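You operate a simulated robot arm through the tools that you are given. There is no shell and no other tool. Be economical: measure what you need, move in short steps, check, and stop when the job is done.

You are at the controls of a simulated robot arm. One attempt, no reset.

JOB
Swap the tan core on the spindle for the blue roll.
Fine: the core goes in the grey tub; lock the yellow bar again. Where these are worked on the way, their far stop is far enough and under half their travel is too little: yellow bar.
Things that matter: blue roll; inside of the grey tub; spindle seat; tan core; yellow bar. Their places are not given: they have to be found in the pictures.

The check looks at the end state, three seconds after you hand in, the way a careful person would. Anything else that was tipped, shoved, dropped, spilled or broken makes it a failure.

ROBOT AND FRAMES
A 6-joint arm with a two-finger parallel gripper, fixed in place. Base frame: the origin is at the foot of the arm, x ahead of it, y to its left, z up. Lengths are in m, angles in degrees, forces in N, time in s.
With the tool pointing down near the work surface it reaches from about 0.26 to 0.64 m from the base axis. Its first joint turns from -115.0 to 115.0 degrees. Payload 3.43 kg.
Tool frame: the origin (TCP) lies between the finger pads and is the grasp point; the fingertips stand 0.034 m ahead of it; z points along the fingers, y is the line along which they close. The gripper opens to 0.128 m. The fingers are 0.024 m wide and 0.012 m thick; the gripper's body (0.048 by 0.13 m) begins 0.096 m behind the TCP.
Orientation is that of the tool frame in the base frame, as a unit quaternion [w, x, y, z]. With the fingers straight down and closing along the base's y, the tool's x points along the base's -x, its y along +y and its z along -z.

CONTROLS
- The arm moves only by the tool jog_arm. Its argument "series" is text: rows parted by semicolons, each of 7 numbers parted by spaces: the shift along the tool's x, y, z in m, then the turn, a rotation vector about the tool's x, y, z in rad, then the opening in per cent of the stroke, from 0 (shut) to 100 (fully open). In form: tx ty tz wx wy wz fingers; .... A call has 1 to 20 rows; each row is the pose to reach, as a shift and turn from the pose commanded when the call began, along the tool's axes at that moment. Each row takes 0.2 s and may step no farther than 0.05 m and 8.6 degrees from the row before; otherwise, or with a gripper value out of range, the whole call is refused. A pose out of reach is approached as far as the arm can. The call stops where the force on the tool passes 40 N (or 10 N more than at its start, if that is more) or the arm is blocked; 0.2 s more then pass. The fingers move at their own pace (about 0.153 m/s each) and stop on an object; they squeeze with about 38 N. The grip force told is the motor's: it shows also when the fingers shut on nothing. Time passes only in rows, and 0.2 s behind the last, so rows that repeat a pose let the fingers close. It gives the time, the measured TCP pose, the force on the tool (base axes), the opening and the grip force at its end, in the units of the frame above (readings bear some noise), with the torque about the TCP (base axes, N m) and any sound that the robot's microphone picked up.
- Cameras (640 x 400 px; columns grow to the right, rows downward): "scene" is fixed at [0.0537, 0.651, 1.5486]; the picture's right is [-0.59, -0.80, 0.00], its down [-0.51, 0.37, -0.78] and it looks along [0.62, -0.46, -0.63] (base axes); focal length 340 px, centre (320, 200). "wrist" rides on the gripper at [0.076, -0.011, -0.16] in the tool frame; the picture's right is [0.15, 0.99, 0.00], its down [-0.88, 0.13, -0.46] and it looks along [-0.45, 0.07, 0.89] (tool axes); focal length 234 px, centre (320, 200).
- grab_frame(camera): a new picture of that camera. The clock stands still meanwhile.
- move_column(by): slides the trunk up (or, below 0, down) by that many m; the arm rides with it, the base frame stays. It gives what a move gives, with no picture.
- point_at(camera, pixels): for up to 12 pixels [column, row] of the newest picture of that camera ("zoom" is the newest enlarged one), the place [x, y, z] in the base frame of the surface seen there, good to about 0.002 m. The clock stands still meanwhile.
- enlarge(camera, box): a new picture of the part [left, top, right, bottom] of that camera's present view, enlarged. The clock stands still meanwhile.
- finish_job(): hands the job in; it is judged then, once.

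Work in short steps. Measure before you move; look again where a grasp or a placing could have gone wrong, and mend it. You have 80 turns and 46 pictures in all, those below and enlarged ones among them. Open the gripper and draw the arm clear of the work before you hand the job in, unless the task says otherwise; then end with one line.

The tools are called after ">>>" by a JSON object that holds its "fn" and its "kwargs". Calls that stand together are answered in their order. jog_arm: Moves the arm, as the interface text tells. Its arguments: {"type":"object","properties":{"series":{"type":"string"}},"required":["series"]} The other tools are called the same way: move_column (by) slides the trunk up or down; grab_frame (camera) takes a picture; point_at (camera, pixels) gives the place of the surface under pixels of a picture; enlarge (camera, box) takes an enlarged picture of a part of a camera's view; finish_job () hands the job in.

At the start:

```text
clock: 0.0
position: [0.4317, 0.0934, 1.2439]
orientation: [0.0, 0.0, 1.0, 0.0]
wrist_force: [0.7, -0.5, -0.1]
ft_torque: [0.02, -0.02, 0.03]
finger_gap: 0.128
grasp_force: 0.1
trunk travel left (down, up): [-0.925, 0.065]
```

scene: 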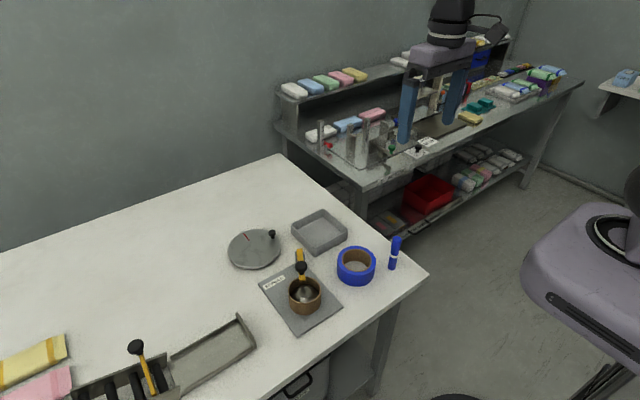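
wrist: 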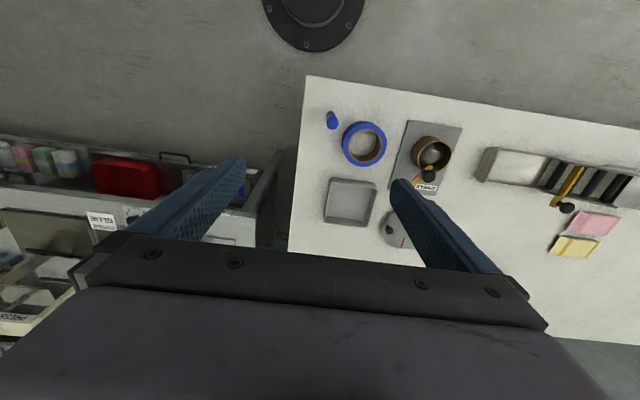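

The pictures show the spindle with the tan core near scene (304,292), blue roll (356,265), tub (320,232). I enlarge that region to see the details.

>>> {"fn": "enlarge", "kwargs": {"camera": "scene", "box": [220, 200, 420, 340]}}

>>> {"fn": "enlarge", "kwargs": {"camera": "wrist", "box": [310, 90, 500, 250]}}

```text
2.86 times, centred on (320, 270) of scene
```

zoom: 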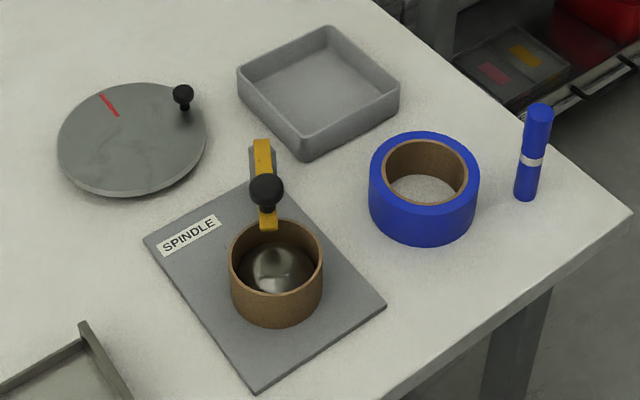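

```text
2.50 times, centred on (405, 170) of wrist
```

zoom: 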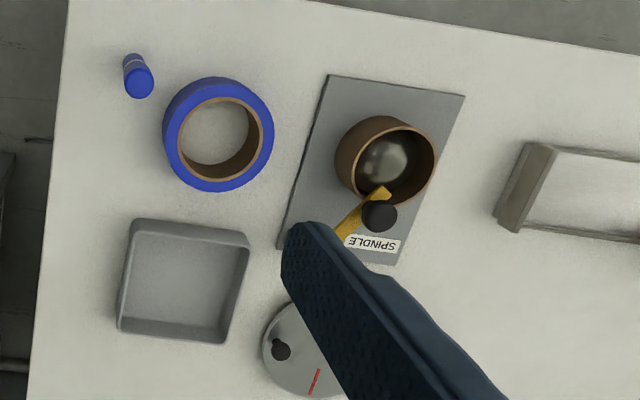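

I measure the key points in the scene picture (core rim, knob, bar, plate, tub, roll, marker).

>>> {"fn": "point_at", "kwargs": {"camera": "scene", "pixels": [[301, 267], [299, 252], [301, 278], [304, 297], [289, 285], [320, 285], [304, 308], [319, 232], [338, 262], [374, 262], [356, 250], [356, 275]]}}

>>> {"fn": "point_at", "kwargs": {"camera": "zoom", "pixels": [[383, 215], [358, 220], [384, 188], [390, 160], [336, 160], [434, 165], [345, 235], [300, 215], [215, 130], [165, 130], [273, 145], [185, 280]]}}

>>> {"fn": "grab_frame", "kwargs": {"camera": "scene"}}

```text
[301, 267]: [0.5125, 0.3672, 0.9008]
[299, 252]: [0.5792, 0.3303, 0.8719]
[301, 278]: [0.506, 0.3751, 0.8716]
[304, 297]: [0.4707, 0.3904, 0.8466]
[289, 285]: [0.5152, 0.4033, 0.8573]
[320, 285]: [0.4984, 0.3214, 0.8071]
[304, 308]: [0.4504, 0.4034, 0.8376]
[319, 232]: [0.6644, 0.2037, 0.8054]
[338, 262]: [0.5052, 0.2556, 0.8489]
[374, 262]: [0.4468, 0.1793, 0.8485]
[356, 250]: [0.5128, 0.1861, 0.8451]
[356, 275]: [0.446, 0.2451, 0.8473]
```

```text
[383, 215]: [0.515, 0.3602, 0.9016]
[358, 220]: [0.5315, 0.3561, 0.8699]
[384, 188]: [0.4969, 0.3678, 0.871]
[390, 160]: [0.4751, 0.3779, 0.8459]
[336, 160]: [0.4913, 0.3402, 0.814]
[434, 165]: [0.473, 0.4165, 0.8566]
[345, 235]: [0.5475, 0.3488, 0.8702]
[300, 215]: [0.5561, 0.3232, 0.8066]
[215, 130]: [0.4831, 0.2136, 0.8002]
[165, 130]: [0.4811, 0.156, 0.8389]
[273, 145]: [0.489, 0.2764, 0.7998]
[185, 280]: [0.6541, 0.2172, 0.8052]
```

```text
41 pictures are left
```

scene: 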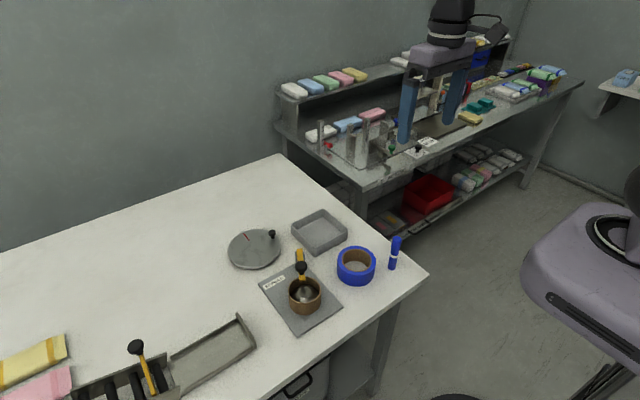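

Roll centre ≈ (0.477,0.218), core ≈ (0.475,0.380), bar from ≈(0.58,0.33) over the core. I lower the trunk part way for a closer look.

>>> {"fn": "move_column", "kwargs": {"by": -0.22}}

>>> {"fn": "point_at", "kwargs": {"camera": "scene", "pixels": [[396, 239], [392, 267], [320, 212], [347, 231], [321, 250], [293, 228], [320, 246], [272, 233], [427, 273], [370, 325], [237, 318], [250, 345]]}}

```text
clock: 2.3
position: [0.4331, 0.0941, 1.0243]
orientation: [0.0, 0.0, 1.0, 0.0]
wrist_force: [0.3, -0.5, -0.4]
ft_torque: [0.0, 0.04, 0.02]
finger_gap: 0.1279
grasp_force: 0.1
trunk travel left (down, up): [-0.705, 0.285]
```

```text
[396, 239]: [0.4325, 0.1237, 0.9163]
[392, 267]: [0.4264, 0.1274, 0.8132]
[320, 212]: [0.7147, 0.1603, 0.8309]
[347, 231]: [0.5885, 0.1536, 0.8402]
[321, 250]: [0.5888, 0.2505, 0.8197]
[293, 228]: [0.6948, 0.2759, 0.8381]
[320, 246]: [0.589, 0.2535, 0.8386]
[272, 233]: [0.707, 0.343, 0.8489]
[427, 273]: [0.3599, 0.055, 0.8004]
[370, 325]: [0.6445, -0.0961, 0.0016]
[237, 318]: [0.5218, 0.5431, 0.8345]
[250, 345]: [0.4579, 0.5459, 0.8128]
```

The marker stands at (0.43,0.126) to z 0.92; the tub spans x 0.59–0.71. I move above the spindle for a close look at the bar.

>>> {"fn": "jog_arm", "kwargs": {"series": "0 0.05 0 0 0 0 100; 0 0.1 0 0 0 0 100; 0 0.15 0 0 0 0 100; 0 0.2 0 0 0 0 100; 0 0.25 0 0 0 0 100; 0 0.27 0 0 0 0 100; 0 0.27 0 0 0 0 100"}}

>>> {"fn": "grab_frame", "kwargs": {"camera": "wrist"}}

```text
clock: 3.9
position: [0.4335, 0.3629, 1.0241]
orientation: [0.0, 0.001, 1.0, 0.001]
wrist_force: [-0.3, 0.2, -0.3]
ft_torque: [0.02, 0.02, 0.01]
finger_gap: 0.1282
grasp_force: 0.1
trunk travel left (down, up): [-0.705, 0.285]
```

```text
40 pictures are left
```

wrist: 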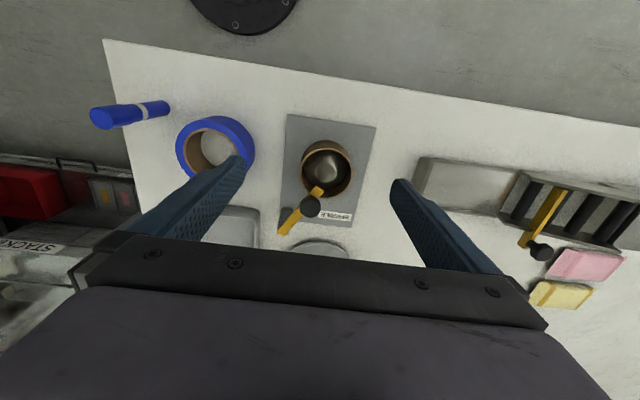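

I enlarge the spindle at (320,175).

>>> {"fn": "enlarge", "kwargs": {"camera": "wrist", "box": [260, 105, 400, 245]}}

>>> {"fn": "enlarge", "kwargs": {"camera": "scene", "box": [260, 235, 350, 335]}}

```text
2.86 times, centred on (330, 175) of wrist
```

zoom: 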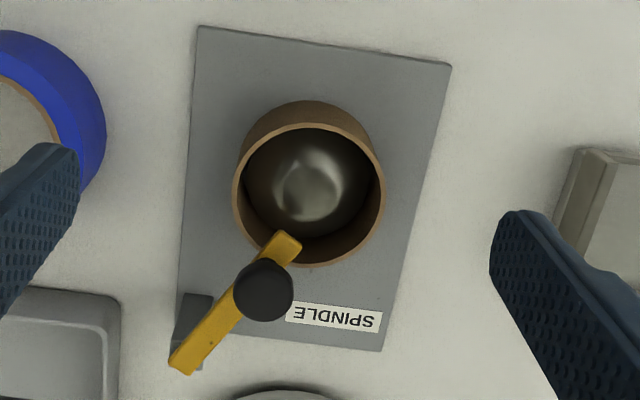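

```text
4.00 times, centred on (305, 285) of scene
```

zoom: 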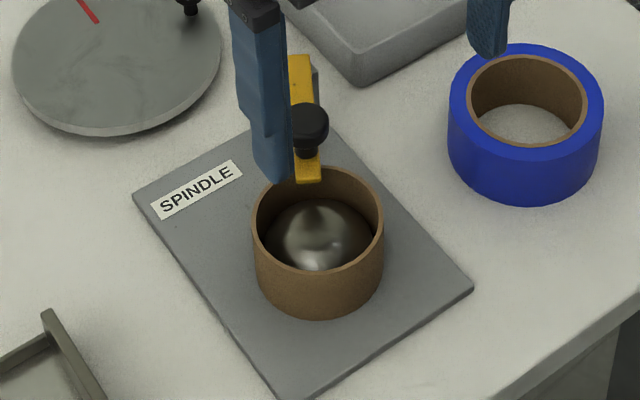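

I measure the bar, its post, core rim and plate on the zoom.

>>> {"fn": "point_at", "kwargs": {"camera": "zoom", "pixels": [[309, 118], [309, 150], [310, 176], [296, 80], [316, 95], [262, 225], [378, 225], [318, 268], [318, 240], [360, 180], [305, 182], [318, 205]]}}

>>> {"fn": "point_at", "kwargs": {"camera": "wrist", "pixels": [[283, 231], [309, 204], [319, 190], [292, 221], [303, 170], [352, 168], [325, 147], [330, 198], [325, 165], [275, 228], [286, 213], [350, 226]]}}

```text
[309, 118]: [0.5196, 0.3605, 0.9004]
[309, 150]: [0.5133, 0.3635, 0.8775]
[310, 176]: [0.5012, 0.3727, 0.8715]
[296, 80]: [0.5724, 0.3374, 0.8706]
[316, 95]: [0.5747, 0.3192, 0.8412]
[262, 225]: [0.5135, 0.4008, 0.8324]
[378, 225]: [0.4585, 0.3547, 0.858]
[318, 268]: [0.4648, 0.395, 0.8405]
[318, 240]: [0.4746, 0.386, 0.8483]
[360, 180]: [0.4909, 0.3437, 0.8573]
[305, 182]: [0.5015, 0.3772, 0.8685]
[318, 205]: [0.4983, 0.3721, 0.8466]
```

```text
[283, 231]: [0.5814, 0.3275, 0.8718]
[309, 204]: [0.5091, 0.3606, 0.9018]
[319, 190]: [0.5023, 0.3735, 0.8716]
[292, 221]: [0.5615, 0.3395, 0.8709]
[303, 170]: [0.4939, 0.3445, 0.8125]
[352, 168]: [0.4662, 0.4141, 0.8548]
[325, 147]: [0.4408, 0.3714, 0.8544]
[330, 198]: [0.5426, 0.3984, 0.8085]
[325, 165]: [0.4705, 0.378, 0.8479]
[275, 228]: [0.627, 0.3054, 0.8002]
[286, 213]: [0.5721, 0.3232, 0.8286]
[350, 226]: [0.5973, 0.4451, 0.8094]
```

The bar seems to pivot about its post near (0.575,0.331), with the knob at (0.514,0.3645), top z 0.90. I position over the knob, fingers half-open, and then zoom at the pivot.

>>> {"fn": "jog_arm", "kwargs": {"series": "-0.04 0.001 0 0 0 0 60; -0.0805 0.0016 0 0 0 0 40; -0.0805 0.0016 0.04 0 0 0 40; -0.0805 0.0016 0.05 0 0 0 40"}}

>>> {"fn": "grab_frame", "kwargs": {"camera": "wrist"}}

>>> {"fn": "enlarge", "kwargs": {"camera": "wrist", "box": [260, 105, 380, 245]}}

```text
clock: 4.9
position: [0.5029, 0.3568, 0.9771]
orientation: [0.0, 0.0, 1.0, 0.0]
wrist_force: [0.3, 0.3, -0.2]
ft_torque: [-0.04, -0.02, -0.01]
finger_gap: 0.0511
grasp_force: 0.1
out of reach, approached as far as the arm can: row 2, 3, 4
trunk travel left (down, up): [-0.705, 0.285]
```

```text
37 pictures are left
```

wrist: 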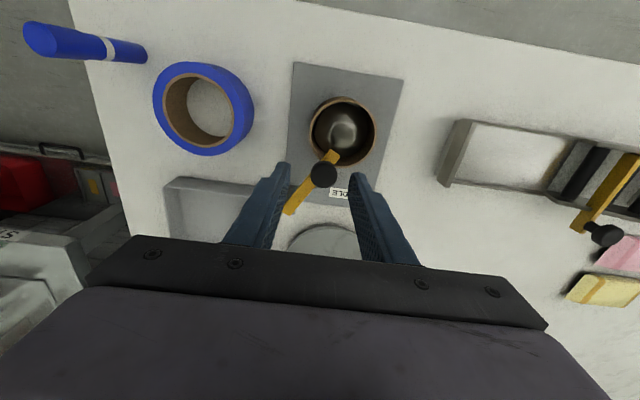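

```text
2.86 times, centred on (320, 175) of wrist
```

zoom: 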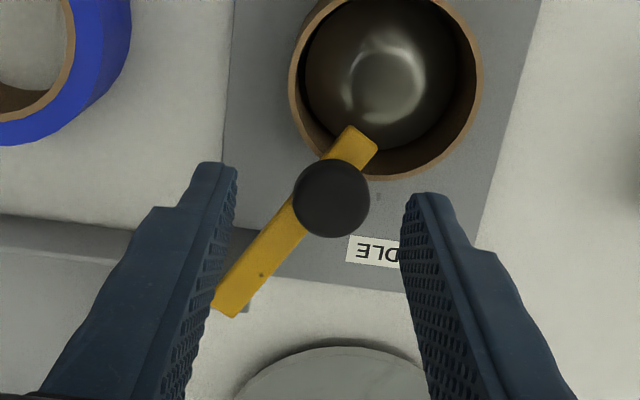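

Full reach fails at r≈0.62 with this trunk height, so I test which trunk level gives more reach: raise the tool by arm, lower the trunk.

>>> {"fn": "jog_arm", "kwargs": {"series": "0.03 0 -0.04 0 0 0 40; 0.03 0 -0.08 0 0 0 40; 0.03 0 -0.12 0 0 0 40; 0.03 0 -0.16 0 0 0 40; 0.03 0 -0.2 0 0 0 40; 0 0 -0.2 0 0 0 40; -0.04 -0.0 -0.2 0 0 0 40; -0.08 0 -0.2 0 0 0 40"}}

```text
clock: 6.7
position: [0.4502, 0.3157, 1.1087]
orientation: [0.0, 0.0, 1.0, 0.0]
wrist_force: [-0.3, 0.2, -1.2]
ft_torque: [0.02, 0.01, -0.01]
finger_gap: 0.051
grasp_force: 0.0
out of reach, approached as far as the arm can: row 2, 3, 4, 5, 6, 7, 8
trunk travel left (down, up): [-0.705, 0.285]
```

Reach shrinks upward, so the trunk should be higher; fit gives best TCP level ≈0.75 at present trunk. I raise the trunk 0.12.

>>> {"fn": "move_column", "kwargs": {"by": 0.12}}

>>> {"fn": "jog_arm", "kwargs": {"series": "0 0 0.04 0 0 0 40; 0 0 0.08 0 0 0 40; 0 0 0.12 0 0 0 40; 0 0 0.16 0 0 0 40; 0 0 0.2 0 0 0 40"}}

```text
clock: 8.2
position: [0.452, 0.3159, 1.2277]
orientation: [0.001, 0.0, 1.0, 0.0]
wrist_force: [-0.2, -0.1, 0.7]
ft_torque: [-0.01, -0.01, 0.02]
finger_gap: 0.0512
grasp_force: 0.0
trunk travel left (down, up): [-0.825, 0.165]
```

```text
clock: 9.4
position: [0.4528, 0.3165, 1.0266]
orientation: [0.0, 0.0, 1.0, 0.0]
wrist_force: [0.9, -1.6, 0.0]
ft_torque: [-0.01, 0.01, 0.03]
finger_gap: 0.0511
grasp_force: 0.1
trunk travel left (down, up): [-0.825, 0.165]
```

Offsets follow the measured pose. I go to just above the knob, then look.

>>> {"fn": "jog_arm", "kwargs": {"series": "-0.03 0.024 0 0 0 0 40; -0.0612 0.048 0 0 0 0 40; -0.0612 0.048 0.04 0 0 0 40; -0.0612 0.048 0.07 0 0 0 40; -0.0612 0.048 0.07 0 0 0 40"}}

>>> {"fn": "grab_frame", "kwargs": {"camera": "wrist"}}

```text
clock: 10.6
position: [0.5127, 0.365, 0.9576]
orientation: [0.0, 0.0, 1.0, 0.0]
wrist_force: [0.3, 0.1, -0.6]
ft_torque: [0.01, 0.0, -0.01]
finger_gap: 0.0515
grasp_force: 0.0
trunk travel left (down, up): [-0.825, 0.165]
```

```text
35 pictures are left
```

wrist: 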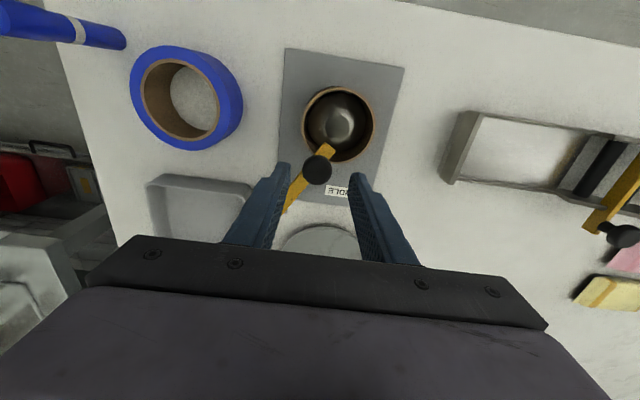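

The knob at (317,171) sits between the fingers. I measure it, and the core and roll rims from this nearer view.

>>> {"fn": "point_at", "kwargs": {"camera": "wrist", "pixels": [[317, 171], [305, 170], [330, 170], [317, 159], [326, 148], [303, 120], [376, 120], [339, 88], [132, 85], [242, 100], [181, 47], [195, 149]]}}

>>> {"fn": "jog_arm", "kwargs": {"series": "0 0 0.03 0 0 0 40; 0 0 0.047 0 0 0 40; 0 0 0.047 0 0 0 0; 0 0 0.047 0 0 0 0; 0 0 0.047 0 0 0 0"}}

```text
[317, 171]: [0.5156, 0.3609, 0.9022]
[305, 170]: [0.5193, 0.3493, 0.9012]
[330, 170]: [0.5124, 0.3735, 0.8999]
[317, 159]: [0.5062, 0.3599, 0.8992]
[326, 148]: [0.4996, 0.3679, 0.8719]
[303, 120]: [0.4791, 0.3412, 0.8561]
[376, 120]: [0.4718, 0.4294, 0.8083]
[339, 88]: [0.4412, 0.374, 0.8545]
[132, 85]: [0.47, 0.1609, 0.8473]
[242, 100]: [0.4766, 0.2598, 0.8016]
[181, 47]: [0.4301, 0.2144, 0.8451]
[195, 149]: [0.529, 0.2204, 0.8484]
```

```text
clock: 11.8
position: [0.5115, 0.3653, 0.9109]
orientation: [-0.001, 0.0, 1.0, 0.0]
wrist_force: [1.3, 0.0, -0.8]
ft_torque: [-0.05, 0.08, 0.1]
finger_gap: 0.0283
grasp_force: 44.7
trunk travel left (down, up): [-0.825, 0.165]
```

The knob is gripped (gap 0.028). I try a small swing about the pivot toward +y.

>>> {"fn": "jog_arm", "kwargs": {"series": "-0.0025 0.004 0 0 0 0.07 0; -0.0055 0.008 0 0 0 0.14 0; -0.0055 0.008 0 0 0 0.14 0"}}

```text
clock: 12.6
position: [0.5179, 0.3735, 0.911]
orientation: [0.002, 0.07, 0.998, 0.002]
wrist_force: [2.6, 10.9, 2.6]
ft_torque: [0.31, 0.08, 0.77]
finger_gap: 0.0282
grasp_force: 45.3
trunk travel left (down, up): [-0.825, 0.165]
```

It moved with ~11 N; I look to see if the bar followed.

>>> {"fn": "enlarge", "kwargs": {"camera": "wrist", "box": [230, 70, 410, 250]}}

>>> {"fn": "enlarge", "kwargs": {"camera": "scene", "box": [260, 235, 350, 335]}}

```text
2.22 times, centred on (320, 160) of wrist
```

zoom: 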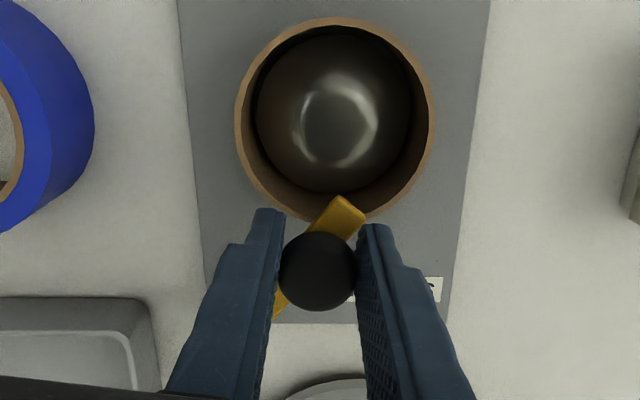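

```text
4.00 times, centred on (305, 285) of scene
```

zoom: 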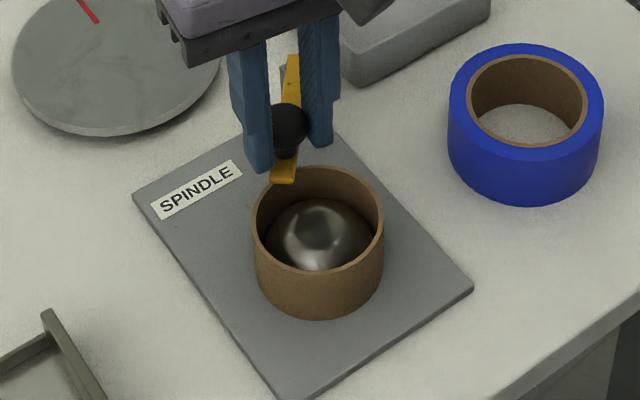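

The bar swings toward +y, but continuing that way takes the knob beyond vertical reach (r≈0.69). I check whether it also swings the other way, where reach is good.

>>> {"fn": "jog_arm", "kwargs": {"series": "0.005 -0.0085 0 0 0 -0.14 0; 0.008 -0.0155 0 0 0 -0.2 0; 0.010 -0.0225 0 0 0 -0.28 0"}}

```text
clock: 13.4
position: [0.5091, 0.3594, 0.9114]
orientation: [0.006, -0.071, 0.997, 0.005]
wrist_force: [12.2, 35.4, -4.4]
ft_torque: [0.23, 0.45, -0.32]
finger_gap: 0.0279
grasp_force: 44.9
trunk travel left (down, up): [-0.825, 0.165]
```

The −y way is blocked (35 N stop), so the locked end is there and the far stop is toward +y. I release, rise, and yaw the tool so I can tilt it outward for extra reach.

>>> {"fn": "jog_arm", "kwargs": {"series": "0 0.003 0 0 0 0 0; 0 0.004 0 0 0 0 40; 0 0.004 0 0 0 0 40; 0 0.004 -0.03 0 0 0 40; 0 0.004 -0.05 0 0 -0.14 40; 0 0.004 -0.05 0 0 -0.28 40; 0 0.004 -0.05 0 0 -0.42 40; 0 0.004 -0.05 0 0 -0.49 40; 0 0.004 -0.05 0 0 -0.49 40"}}

>>> {"fn": "enlarge", "kwargs": {"camera": "scene", "box": [260, 235, 350, 335]}}

```text
clock: 15.4
position: [0.5053, 0.3556, 0.9613]
orientation: [0.0, -0.311, 0.95, 0.0]
wrist_force: [-0.8, -1.2, 1.0]
ft_torque: [-0.01, -0.01, 0.02]
finger_gap: 0.0515
grasp_force: 0.1
trunk travel left (down, up): [-0.825, 0.165]
```

```text
4.00 times, centred on (305, 285) of scene
```

zoom: 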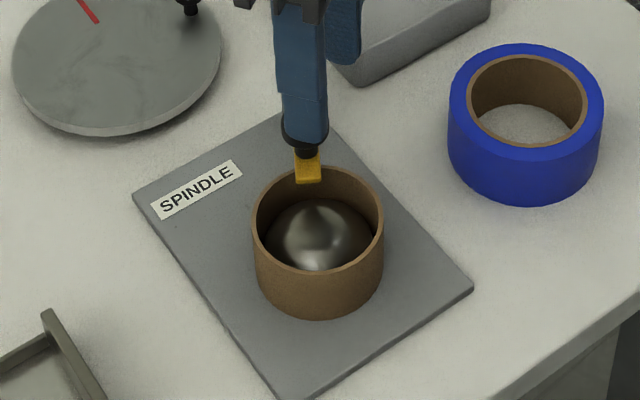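

The bar is back at its locked place. I tilt the tool outward 25°, set the fingers over the knob, descend and grip.

>>> {"fn": "jog_arm", "kwargs": {"series": "0 0.0027 0 0 -0.14 0 40; 0 0.0027 0 0 -0.28 0 40; -0.0015 0.0027 0 0 -0.42 0 40; -0.0015 0.0027 0.025 0 -0.44 0 40; -0.0015 0.0027 0.047 0 -0.44 0 40; -0.0015 0.0027 0.047 0 -0.44 0 0; -0.0015 0.0027 0.047 0 -0.44 0 0; -0.0015 0.0027 0.047 0 -0.44 0 0"}}

>>> {"fn": "enlarge", "kwargs": {"camera": "scene", "box": [260, 235, 350, 335]}}

```text
clock: 17.2
position: [0.5064, 0.3561, 0.9137]
orientation: [0.208, -0.302, 0.928, 0.068]
wrist_force: [5.7, -4.1, -2.1]
ft_torque: [0.15, -0.42, -0.03]
finger_gap: 0.028
grasp_force: 45.0
trunk travel left (down, up): [-0.825, 0.165]
```

```text
4.00 times, centred on (305, 285) of scene
```

zoom: 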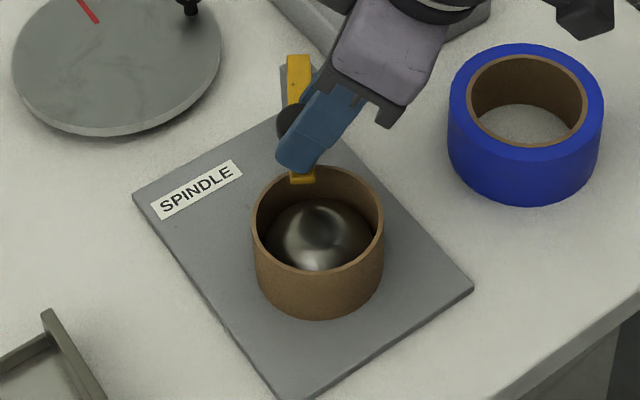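

Gripped with tilt. I swing the knob along its arc (φ 152°→104°) by translation.

>>> {"fn": "jog_arm", "kwargs": {"series": "-0.0082 0.0037 0.0039 0 0 0 0; -0.0168 0.006 0.0079 0 0 0 0; -0.0257 0.007 0.0121 0 0 0 0; -0.0346 0.0066 0.0163 0 0 0 0; -0.0433 0.0049 0.0204 0 0 0 0; -0.0518 0.0019 0.0244 0 0 0 0"}}

>>> {"fn": "enlarge", "kwargs": {"camera": "scene", "box": [260, 235, 350, 335]}}

```text
clock: 18.6
position: [0.5497, 0.3885, 0.9145]
orientation: [0.203, -0.3, 0.93, 0.067]
wrist_force: [-2.6, -26.5, -2.4]
ft_torque: [-0.56, -0.07, -1.0]
finger_gap: 0.0282
grasp_force: 45.1
trunk travel left (down, up): [-0.825, 0.165]
```

```text
4.00 times, centred on (305, 285) of scene
```

zoom: 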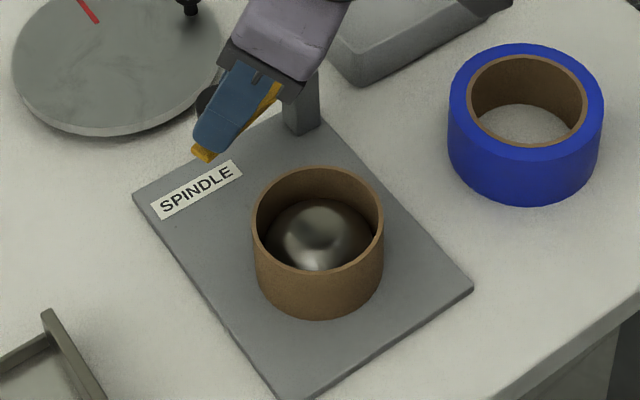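

The bar has swung ~48°; the −26 N in y is radial pull, so I shrink the arc 5 mm in y and continue toward the far stop.

>>> {"fn": "jog_arm", "kwargs": {"series": "-0.0053 -0.0084 0.0025 0 0 0 0; -0.0127 -0.0138 0.006 0 0 0 0; -0.0193 -0.0205 0.0091 0 0 0 0; -0.025 -0.0279 0.0118 0 0 0 0"}}

>>> {"fn": "enlarge", "kwargs": {"camera": "scene", "box": [260, 235, 350, 335]}}

```text
clock: 19.6
position: [0.59, 0.3929, 0.915]
orientation: [0.21, -0.303, 0.927, 0.069]
wrist_force: [2.9, 21.3, -13.3]
ft_torque: [0.57, 0.12, 0.0]
finger_gap: 0.0287
grasp_force: 44.5
trunk travel left (down, up): [-0.825, 0.165]
```

```text
4.00 times, centred on (305, 285) of scene
```

zoom: 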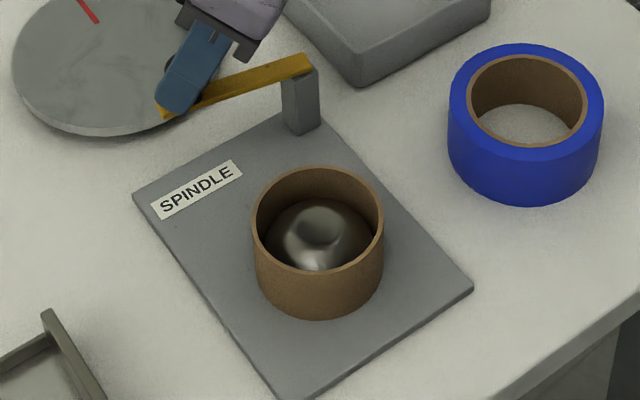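

The bar is now ~75–80° open. I push a little further to see if the stop is reached.

>>> {"fn": "jog_arm", "kwargs": {"series": "-0.0068 -0.0051 0.0032 0 0 0 0; -0.0104 -0.0141 0.0049 0 0 0 0; -0.0104 -0.0141 0.0049 0 0 0 0"}}

>>> {"fn": "enlarge", "kwargs": {"camera": "scene", "box": [260, 235, 350, 335]}}

```text
clock: 20.4
position: [0.5937, 0.3909, 0.9156]
orientation: [0.202, -0.307, 0.927, 0.073]
wrist_force: [-16.0, 7.6, 7.7]
ft_torque: [0.44, 0.51, 0.63]
finger_gap: 0.028
grasp_force: 44.9
trunk travel left (down, up): [-0.825, 0.165]
stopped in row 3: the force on the tool passed its limit at 41 N (the readings are from after the stop); the commanded pose is now the measured one
```

```text
4.00 times, centred on (305, 285) of scene
```

zoom: 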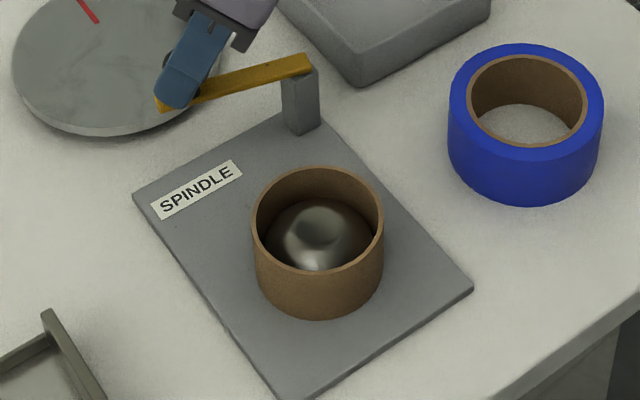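

The far stop is reached (stopped on force). I release, rise and retreat inward while undoing the tilt.

>>> {"fn": "jog_arm", "kwargs": {"series": "0 0 0 0 0 0 45; 0 0 0 0 0 0 45; -0.0128 0 -0.0272 0 0 0 45; -0.0256 0 -0.0543 0 0 0 45; -0.03 0 -0.0636 0 0.1 0 45; 0.0152 0 -0.085 0 0.24 0 45; 0.0605 0 -0.106 0 0.38 0 45; 0.07 0 -0.11 0 0.44 0 45"}}

>>> {"fn": "grab_frame", "kwargs": {"camera": "wrist"}}

```text
clock: 22.1
position: [0.5106, 0.3222, 0.9857]
orientation: [-0.005, -0.314, 0.949, 0.002]
wrist_force: [-0.4, 0.3, 0.0]
ft_torque: [0.04, -0.02, 0.02]
finger_gap: 0.0578
grasp_force: 0.0
trunk travel left (down, up): [-0.825, 0.165]
```

```text
27 pictures are left
```

wrist: 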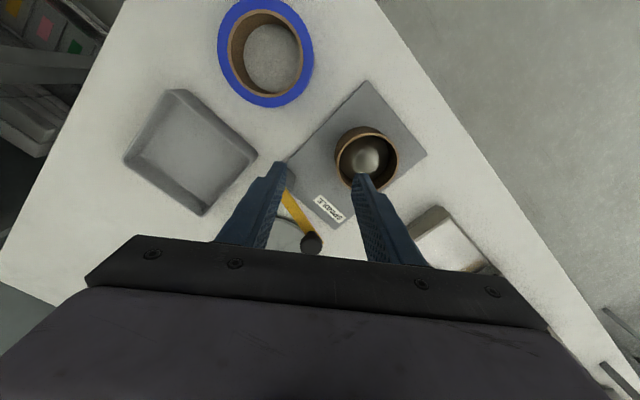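

The bar is clear. I measure the core rim, spindle top, roll rim and tub inner corners.

>>> {"fn": "point_at", "kwargs": {"camera": "wrist", "pixels": [[337, 150], [397, 158], [368, 129], [350, 135], [367, 155], [219, 40], [313, 55], [256, 1], [272, 106], [178, 97], [249, 157], [201, 212]]}}

>>> {"fn": "point_at", "kwargs": {"camera": "scene", "pixels": [[320, 225], [320, 240], [305, 233], [335, 233], [320, 217], [310, 240], [325, 247], [300, 231]]}}

```text
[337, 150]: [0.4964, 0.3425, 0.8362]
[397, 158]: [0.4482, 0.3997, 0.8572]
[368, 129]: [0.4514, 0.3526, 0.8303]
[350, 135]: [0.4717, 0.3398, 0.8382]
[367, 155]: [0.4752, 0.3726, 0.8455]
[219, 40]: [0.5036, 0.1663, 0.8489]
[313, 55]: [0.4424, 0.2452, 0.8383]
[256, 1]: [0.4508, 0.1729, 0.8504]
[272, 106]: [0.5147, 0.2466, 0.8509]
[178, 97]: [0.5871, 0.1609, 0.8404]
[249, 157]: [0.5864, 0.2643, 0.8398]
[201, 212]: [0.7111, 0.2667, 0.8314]
```

```text
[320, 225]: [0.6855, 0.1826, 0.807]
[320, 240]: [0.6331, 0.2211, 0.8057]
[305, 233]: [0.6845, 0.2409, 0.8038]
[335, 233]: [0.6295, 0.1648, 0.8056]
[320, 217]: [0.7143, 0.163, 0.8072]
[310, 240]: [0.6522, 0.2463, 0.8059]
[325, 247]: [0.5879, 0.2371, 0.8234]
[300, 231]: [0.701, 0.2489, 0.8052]
```

Core centre ≈ (0.4775,0.3785), R≈0.038, z 0.807–0.857; tub x 0.587–0.713, y 0.157–0.267, rim 0.84. I move over the core with full opening, and descend partly.

>>> {"fn": "jog_arm", "kwargs": {"series": "-0.003 0.03 0 0 0 0 100; -0.0067 0.065 0 0 0 0 100; -0.0067 0.065 0.04 0 0 0 100; -0.0067 0.065 0.07 0 0 0 100; -0.0067 0.065 0.07 0 0 0 100"}}

>>> {"fn": "grab_frame", "kwargs": {"camera": "wrist"}}

```text
clock: 23.4
position: [0.4765, 0.3795, 0.9144]
orientation: [-0.005, -0.314, 0.95, 0.003]
wrist_force: [-0.2, -0.7, 0.1]
ft_torque: [0.02, 0.04, 0.02]
finger_gap: 0.1281
grasp_force: 0.0
trunk travel left (down, up): [-0.825, 0.165]
```

```text
26 pictures are left
```

wrist: 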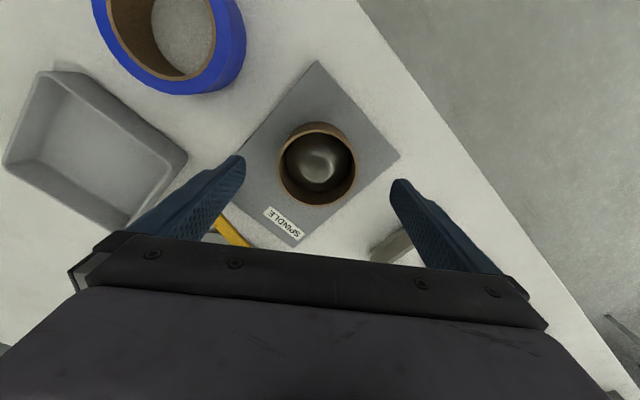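

The core at (318,165) is centred between the fingers. I descend to z 0.857 and close.

>>> {"fn": "jog_arm", "kwargs": {"series": "0 0 0.03 0 0 0 100; 0 0 0.057 0 0 0 100; 0 0 0.057 0 0 0 60; 0 0 0.057 0 0 0 40; 0 0 0.057 0 0 0 40; 0 0 0.057 0 0 0 40"}}

```text
clock: 24.8
position: [0.4761, 0.3797, 0.8589]
orientation: [-0.006, -0.314, 0.949, 0.002]
wrist_force: [0.7, 0.5, 0.7]
ft_torque: [0.02, 0.01, -0.01]
finger_gap: 0.0813
grasp_force: 38.1
trunk travel left (down, up): [-0.825, 0.165]
```

Gripped at 0.081 m. I lift slowly to free the spindle.

>>> {"fn": "jog_arm", "kwargs": {"series": "0 0 -0.01 0 0 0 30; 0 0 -0.03 0 0 0 30; 0 0 -0.06 0 0 0 30; 0 0 -0.09 0 0 0 30; 0 0 -0.11 0 0 0 30"}}

>>> {"fn": "enlarge", "kwargs": {"camera": "scene", "box": [240, 200, 400, 335]}}

```text
clock: 25.9
position: [0.4762, 0.3797, 0.9664]
orientation: [-0.005, -0.314, 0.949, 0.002]
wrist_force: [1.0, -0.8, -0.1]
ft_torque: [-0.03, 0.02, 0.01]
finger_gap: 0.0812
grasp_force: 38.4
trunk travel left (down, up): [-0.825, 0.165]
```

```text
2.96 times, centred on (320, 268) of scene
```

zoom: 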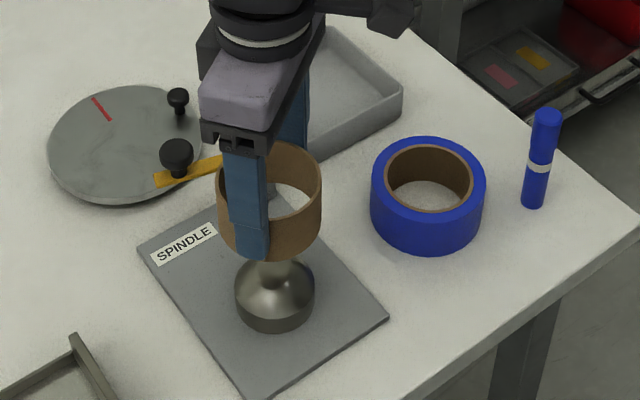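

The core is off; spindle hub visible. I carry it toward the tub, yawing to face it.

>>> {"fn": "jog_arm", "kwargs": {"series": "0.004 -0.045 -0.005 0 0 0.08 30; 0.008 -0.09 -0.005 0 0 0.16 30; 0.012 -0.135 -0.005 0 0 0.24 30; 0.0157 -0.18 -0.005 0 0 0.31 30; 0.0157 -0.197 -0.005 0 0 0.31 30; 0.0157 -0.197 -0.005 0 0 0.31 30"}}

>>> {"fn": "point_at", "kwargs": {"camera": "zoom", "pixels": [[272, 282], [240, 310], [313, 300], [275, 330], [275, 290]]}}

>>> {"fn": "grab_frame", "kwargs": {"camera": "scene"}}

```text
clock: 27.4
position: [0.5822, 0.2102, 0.9708]
orientation: [-0.006, -0.163, 0.987, 0.001]
wrist_force: [-0.5, 0.1, -0.2]
ft_torque: [-0.01, 0.02, 0.0]
finger_gap: 0.0814
grasp_force: 38.2
trunk travel left (down, up): [-0.825, 0.165]
```

```text
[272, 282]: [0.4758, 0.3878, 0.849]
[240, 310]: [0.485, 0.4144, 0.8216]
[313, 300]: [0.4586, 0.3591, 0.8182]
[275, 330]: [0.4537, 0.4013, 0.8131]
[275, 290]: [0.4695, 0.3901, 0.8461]
```

```text
24 pictures are left
```

scene: 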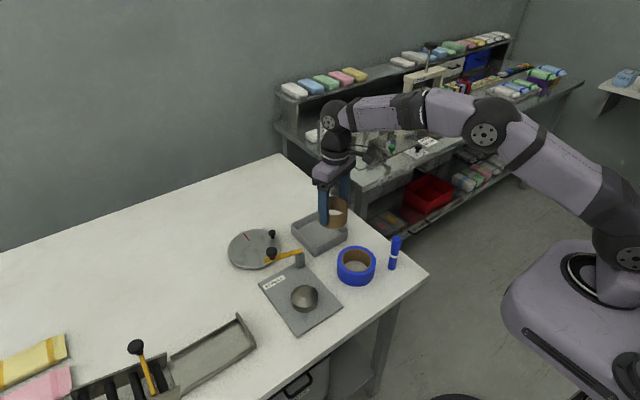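

Holding steady over the tub's near edge. I move outward over the tub with a 12° tilt and descend part way.

>>> {"fn": "jog_arm", "kwargs": {"series": "-0.02 -0.007 0 0 -0.12 0 30; -0.04 -0.013 0 0 -0.21 0 30; -0.0547 -0.0186 0.01 0 -0.21 0 30; -0.0547 -0.0186 0.04 0 -0.21 0 30; -0.0547 -0.0186 0.065 0 -0.21 0 30; -0.0547 -0.0186 0.065 0 -0.21 0 30"}}

>>> {"fn": "enlarge", "kwargs": {"camera": "scene", "box": [260, 170, 380, 290]}}

>>> {"fn": "grab_frame", "kwargs": {"camera": "wrist"}}

```text
clock: 28.8
position: [0.639, 0.2101, 0.9063]
orientation: [0.099, -0.162, 0.982, 0.018]
wrist_force: [-0.3, -0.3, 0.2]
ft_torque: [0.0, -0.01, -0.01]
finger_gap: 0.0812
grasp_force: 37.8
trunk travel left (down, up): [-0.825, 0.165]
```

```text
3.33 times, centred on (320, 230) of scene
```

zoom: 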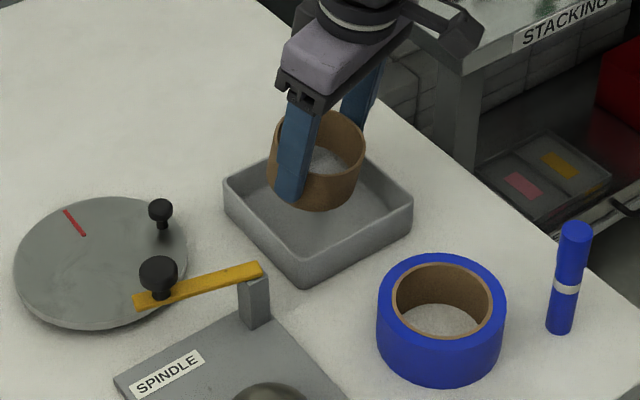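

```text
22 pictures are left
```

wrist: 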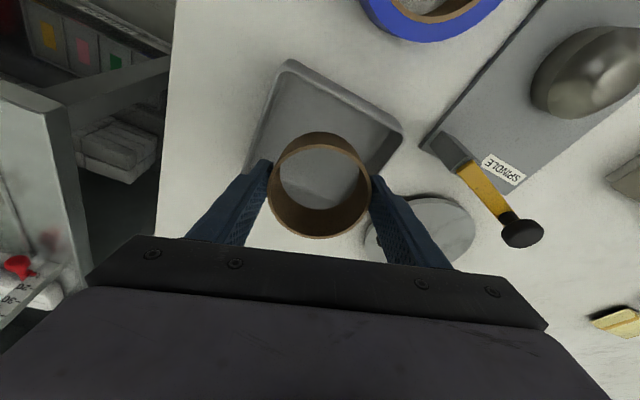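

The core hangs over the tub interior. I lower 26 mm (tips at rim level), release, and rise.

>>> {"fn": "jog_arm", "kwargs": {"series": "0.0027 0 0.0127 0 0 0 30; 0.0054 0 0.0254 0 0 0 30; 0.0054 0 0.0254 0 0 0 30; 0.0054 0 0.0254 0 0 0 80; 0.0054 0 0.0254 0 0 0 80; 0.0054 0 0.0254 0 0 0 80; 0 0 0 0 0 0 80; -0.0084 0 -0.0395 0 0 0 80"}}

>>> {"fn": "enlarge", "kwargs": {"camera": "scene", "box": [260, 170, 380, 290]}}

```text
clock: 30.6
position: [0.6393, 0.2119, 0.9455]
orientation: [0.098, -0.162, 0.982, 0.018]
wrist_force: [-1.0, 1.0, -0.2]
ft_torque: [-0.01, 0.01, 0.04]
finger_gap: 0.1023
grasp_force: 0.1
trunk travel left (down, up): [-0.825, 0.165]
```

```text
3.33 times, centred on (320, 230) of scene
```

zoom: 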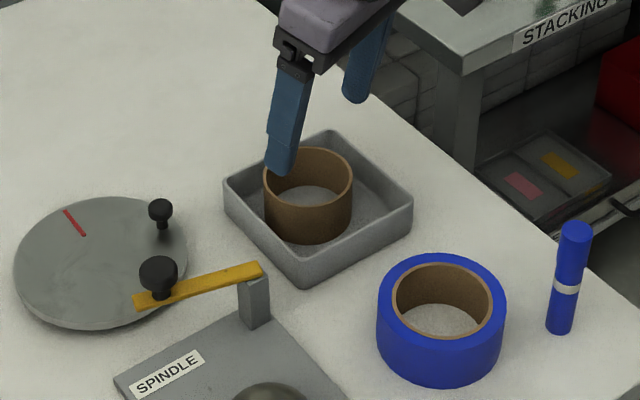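

The core sits upright in the tub. I go above the blue roll, un-tilting, with full opening.

>>> {"fn": "jog_arm", "kwargs": {"series": "0.01 0.005 -0.04 0 0 0 80; 0.05 0.02 -0.05 0 0.05 0 100; 0.09 0.035 -0.05 0 0.1 0 100; 0.125 0.045 -0.05 0 0.15 0 100; 0.144 0.05 -0.05 0 0.2 0 100; 0.144 0.05 -0.05 0 0.2 0 100"}}

>>> {"fn": "grab_frame", "kwargs": {"camera": "wrist"}}

```text
clock: 31.9
position: [0.4794, 0.2104, 0.9662]
orientation: [-0.001, -0.163, 0.987, 0.002]
wrist_force: [-1.0, -0.5, 0.5]
ft_torque: [-0.02, 0.03, 0.02]
finger_gap: 0.1281
grasp_force: 0.2
trunk travel left (down, up): [-0.825, 0.165]
```

```text
20 pictures are left
```

wrist: 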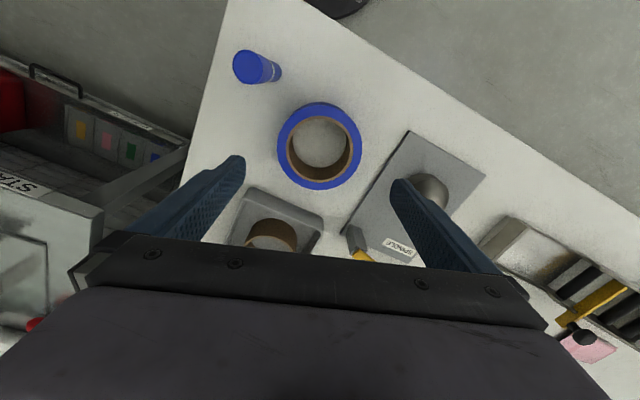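

I measure the roll's rim points and the bare spindle visible in this view.

>>> {"fn": "point_at", "kwargs": {"camera": "wrist", "pixels": [[280, 146], [359, 147], [320, 105], [318, 187], [291, 118], [349, 118], [291, 174], [348, 174], [286, 150], [354, 148], [440, 190], [320, 150]]}}

>>> {"fn": "enlarge", "kwargs": {"camera": "scene", "box": [275, 265, 335, 325]}}

```text
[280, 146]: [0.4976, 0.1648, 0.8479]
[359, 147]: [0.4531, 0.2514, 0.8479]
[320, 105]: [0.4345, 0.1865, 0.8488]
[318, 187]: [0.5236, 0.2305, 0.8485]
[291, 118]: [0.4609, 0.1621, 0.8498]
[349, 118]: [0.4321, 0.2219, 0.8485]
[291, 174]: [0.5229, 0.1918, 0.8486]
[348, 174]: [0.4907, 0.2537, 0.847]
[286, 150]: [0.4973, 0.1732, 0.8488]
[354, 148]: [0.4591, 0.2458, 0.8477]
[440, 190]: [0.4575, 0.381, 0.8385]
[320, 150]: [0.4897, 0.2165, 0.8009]
```

```text
6.67 times, centred on (305, 295) of scene
```

zoom: 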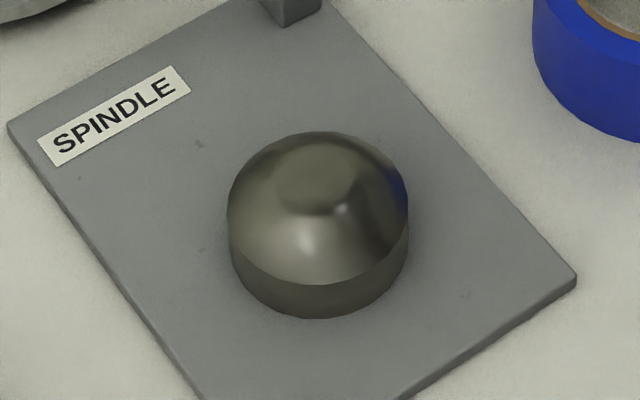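

Roll centre = (0.477,0.208), R≈0.050. Now I measure the spindle in the zoom.

>>> {"fn": "point_at", "kwargs": {"camera": "zoom", "pixels": [[318, 187], [278, 187], [360, 187], [318, 165], [318, 210], [231, 240], [405, 240], [318, 283], [318, 322], [225, 270], [411, 270], [318, 135]]}}

```text
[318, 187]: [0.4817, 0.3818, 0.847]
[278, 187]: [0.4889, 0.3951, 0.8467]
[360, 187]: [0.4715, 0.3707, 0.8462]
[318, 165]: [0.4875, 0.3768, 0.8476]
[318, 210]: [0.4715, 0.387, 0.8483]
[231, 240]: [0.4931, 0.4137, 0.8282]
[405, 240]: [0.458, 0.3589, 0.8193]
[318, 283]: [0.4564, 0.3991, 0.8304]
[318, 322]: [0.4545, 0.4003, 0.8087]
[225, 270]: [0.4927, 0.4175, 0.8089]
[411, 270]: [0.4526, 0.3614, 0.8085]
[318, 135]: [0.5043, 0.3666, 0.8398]
```

Spindle centre ≈ (0.480,0.382), R≈0.033. I descend on the roll at its centre and grip with tips at z≈0.815.

>>> {"fn": "jog_arm", "kwargs": {"series": "0.003 -0.0015 0.04 0 0 0 100; 0.003 -0.0015 0.08 0 0 0 100; 0.003 -0.0015 0.117 0 0 0 100; 0.003 -0.0015 0.117 0 0 0 80; 0.003 -0.0015 0.117 0 0 0 50; 0.003 -0.0015 0.117 0 0 0 50; 0.003 -0.0015 0.117 0 0 0 50"}}

```text
clock: 33.5
position: [0.4756, 0.2066, 0.8505]
orientation: [0.0, -0.163, 0.987, 0.001]
wrist_force: [-0.4, -0.2, -0.2]
ft_torque: [-0.02, 0.0, 0.03]
finger_gap: 0.1007
grasp_force: 37.7
trunk travel left (down, up): [-0.825, 0.165]
```

Gripped (0.1007). I lift 0.10 and look at the roll in the hand.

>>> {"fn": "jog_arm", "kwargs": {"series": "0 0 -0.02 0 0 0 50; 0 0 -0.06 0 0 0 50; 0 0 -0.1 0 0 0 50; 0 0 -0.1 0 0 0 50"}}

>>> {"fn": "grab_frame", "kwargs": {"camera": "wrist"}}

```text
clock: 34.5
position: [0.4797, 0.2083, 0.9501]
orientation: [0.0, -0.164, 0.986, 0.002]
wrist_force: [0.3, 0.2, -1.4]
ft_torque: [0.0, 0.0, 0.02]
finger_gap: 0.1004
grasp_force: 38.2
trunk travel left (down, up): [-0.825, 0.165]
```

```text
18 pictures are left
```

wrist: 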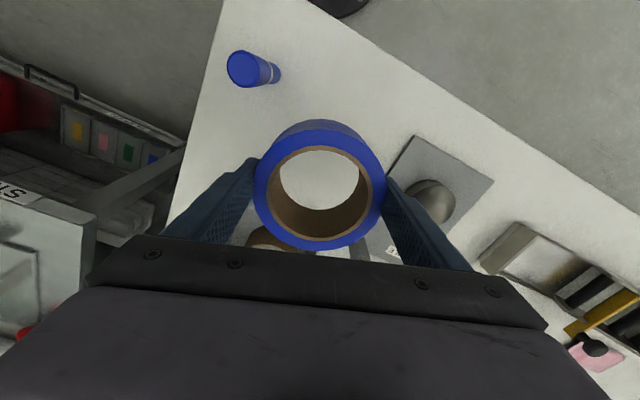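

I measure the held roll's rim points for its centre relative to the TCP.

>>> {"fn": "point_at", "kwargs": {"camera": "wrist", "pixels": [[259, 183], [381, 183], [320, 135], [320, 245], [276, 145], [366, 232], [364, 145], [276, 232], [269, 190], [374, 190], [440, 198], [320, 170]]}}

```text
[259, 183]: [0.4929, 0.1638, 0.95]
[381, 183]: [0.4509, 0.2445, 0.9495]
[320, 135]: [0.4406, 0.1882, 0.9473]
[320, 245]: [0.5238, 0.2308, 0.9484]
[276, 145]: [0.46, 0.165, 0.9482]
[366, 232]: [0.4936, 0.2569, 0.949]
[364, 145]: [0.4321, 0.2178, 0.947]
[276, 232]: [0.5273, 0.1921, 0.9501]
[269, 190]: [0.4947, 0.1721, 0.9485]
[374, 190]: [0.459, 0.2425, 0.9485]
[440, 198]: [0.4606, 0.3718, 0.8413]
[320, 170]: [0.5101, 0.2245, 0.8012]
```

The roll is centred on the TCP (≈(0.479,0.208)). I carry it over the spindle at (0.480,0.382).

>>> {"fn": "jog_arm", "kwargs": {"series": "-0.0143 0.0411 0 0 0 0 50; -0.0286 0.0822 0 0 0 0 50; -0.0428 0.1232 0 0 0 0 50; -0.0571 0.1643 0 0 0 0 50; -0.0571 0.1643 0 0 0 0 50; -0.0571 0.1643 0.035 0 0 0 50; -0.0571 0.1643 0.035 0 0 0 50"}}

>>> {"fn": "grab_frame", "kwargs": {"camera": "wrist"}}

>>> {"fn": "enlarge", "kwargs": {"camera": "scene", "box": [265, 225, 365, 325]}}

```text
clock: 36.1
position: [0.4794, 0.3814, 0.9144]
orientation: [0.0, -0.164, 0.986, 0.002]
wrist_force: [-0.4, -0.3, -2.0]
ft_torque: [0.05, 0.02, -0.02]
finger_gap: 0.1004
grasp_force: 38.1
trunk travel left (down, up): [-0.825, 0.165]
```

```text
17 pictures are left
```

wrist: 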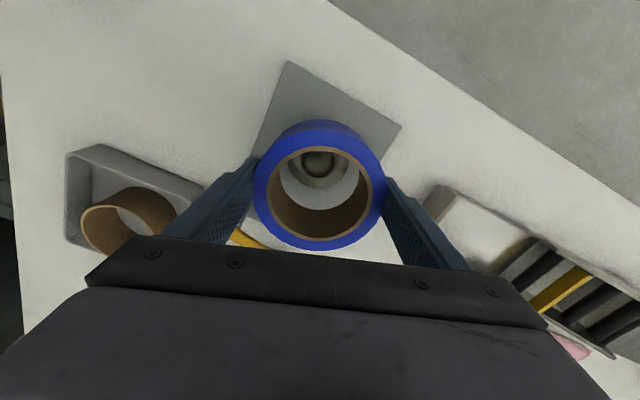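

```text
4.00 times, centred on (315, 275) of scene
```

zoom: 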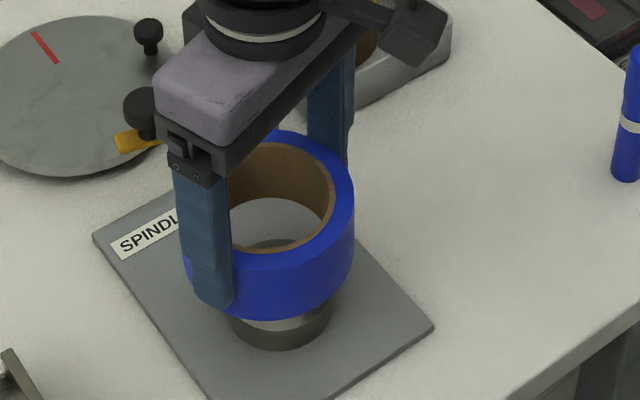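

The spindle's flat top shows through the hole at (317,163). I measure its edges from above.

>>> {"fn": "enlarge", "kwargs": {"camera": "wrist", "box": [260, 115, 380, 235]}}

>>> {"fn": "point_at", "kwargs": {"camera": "wrist", "pixels": [[317, 163], [305, 163], [330, 163], [317, 175], [290, 165], [347, 165], [317, 187], [269, 190], [374, 190], [276, 145], [366, 232], [276, 232]]}}

```text
3.33 times, centred on (320, 175) of wrist
```

zoom: 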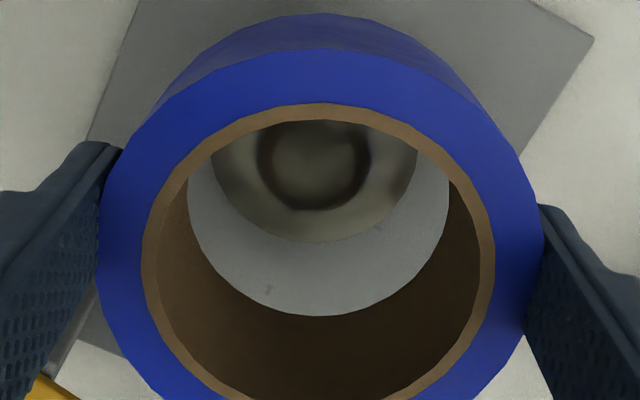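

```text
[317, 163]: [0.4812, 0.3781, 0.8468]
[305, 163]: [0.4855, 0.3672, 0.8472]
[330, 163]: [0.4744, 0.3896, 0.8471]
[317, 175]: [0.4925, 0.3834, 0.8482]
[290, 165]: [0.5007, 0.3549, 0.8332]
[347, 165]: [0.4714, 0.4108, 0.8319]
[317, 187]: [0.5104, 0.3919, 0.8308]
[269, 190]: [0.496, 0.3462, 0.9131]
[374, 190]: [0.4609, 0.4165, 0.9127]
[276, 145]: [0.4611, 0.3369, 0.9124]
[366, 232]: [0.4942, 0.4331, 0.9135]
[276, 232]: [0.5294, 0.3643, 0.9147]
```

Lateral and radial alignment agree within ~1 mm. I lower slowly by 0.055 onto the seat.

>>> {"fn": "jog_arm", "kwargs": {"series": "0 0 0.015 0 0 0 50; 0 0 0.025 0 0 0 50; 0 0 0.035 0 0 0 50; 0 0 0.045 0 0 0 50; 0 0 0.053 0 0 0 50; 0 0 0.056 0 0 0 50; 0 0 0.056 0 0 0 50"}}

>>> {"fn": "enlarge", "kwargs": {"camera": "scene", "box": [265, 225, 365, 325]}}

```text
clock: 37.8
position: [0.4796, 0.3814, 0.8586]
orientation: [0.0, -0.163, 0.987, 0.002]
wrist_force: [-2.8, -7.5, 0.1]
ft_torque: [-0.28, 0.13, 0.09]
finger_gap: 0.1002
grasp_force: 37.9
trunk travel left (down, up): [-0.825, 0.165]
```

```text
4.00 times, centred on (315, 275) of scene
```

zoom: 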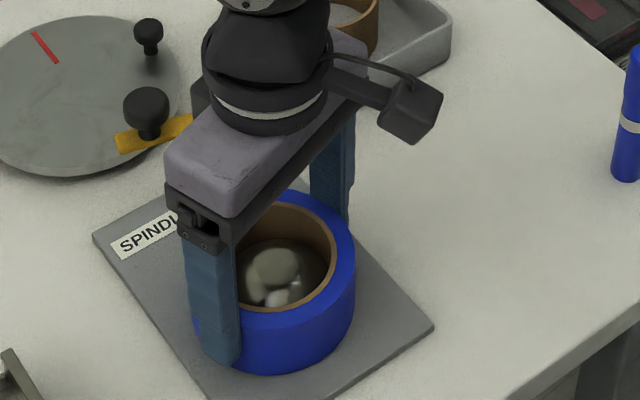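

It slid over the spindle with a light side touch; I shift 1.5 mm toward −y and press down 2 mm to seat, then release.

>>> {"fn": "jog_arm", "kwargs": {"series": "0 -0.0015 0.001 0 0 0 50; 0 -0.0015 0.003 0 0 0 50; 0 -0.0015 0.003 0 0 0 50"}}

```text
clock: 38.5
position: [0.4774, 0.3802, 0.8582]
orientation: [0.001, -0.163, 0.987, 0.003]
wrist_force: [-2.7, -2.6, 9.3]
ft_torque: [-0.65, 0.18, 0.0]
finger_gap: 0.1
grasp_force: 38.5
trunk travel left (down, up): [-0.825, 0.165]
```

Contact below (9 N up): it is seated. I release, wait, and rise straight up.

>>> {"fn": "jog_arm", "kwargs": {"series": "0 0 -0.001 0 0 0 100; 0 0 -0.001 0 0 0 100; 0 0 -0.001 0 0 0 100; 0 0 -0.04 0 0 0 100; 0 0 -0.08 0 0 0 100; 0 0 -0.11 0 0 0 100; 0.05 0 -0.11 0 0 0 80; 0.08 0 -0.11 0 0 0 45"}}

>>> {"fn": "enlarge", "kwargs": {"camera": "scene", "box": [250, 215, 370, 335]}}

>>> {"fn": "grab_frame", "kwargs": {"camera": "wrist"}}

```text
clock: 40.4
position: [0.404, 0.3549, 0.9672]
orientation: [0.0, -0.164, 0.986, 0.002]
wrist_force: [0.1, 0.6, 0.0]
ft_torque: [0.0, 0.01, -0.01]
finger_gap: 0.0578
grasp_force: 0.1
trunk travel left (down, up): [-0.825, 0.165]
```

```text
3.33 times, centred on (310, 275) of scene
```

zoom: 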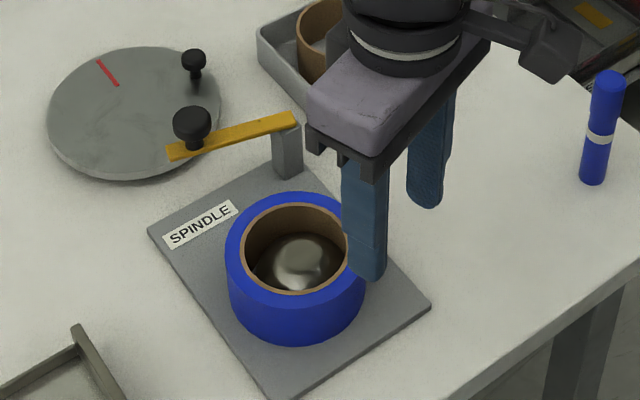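

```text
12 pictures are left
```

wrist: 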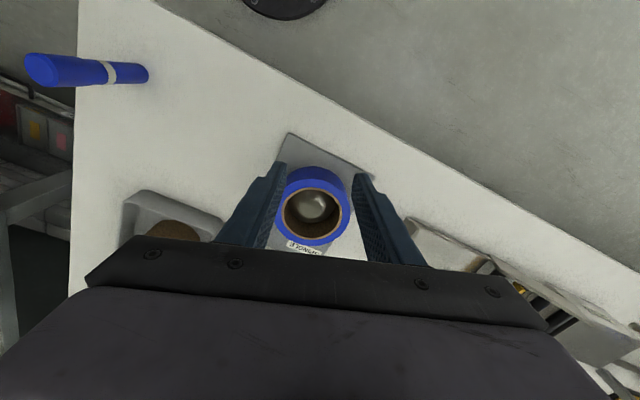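

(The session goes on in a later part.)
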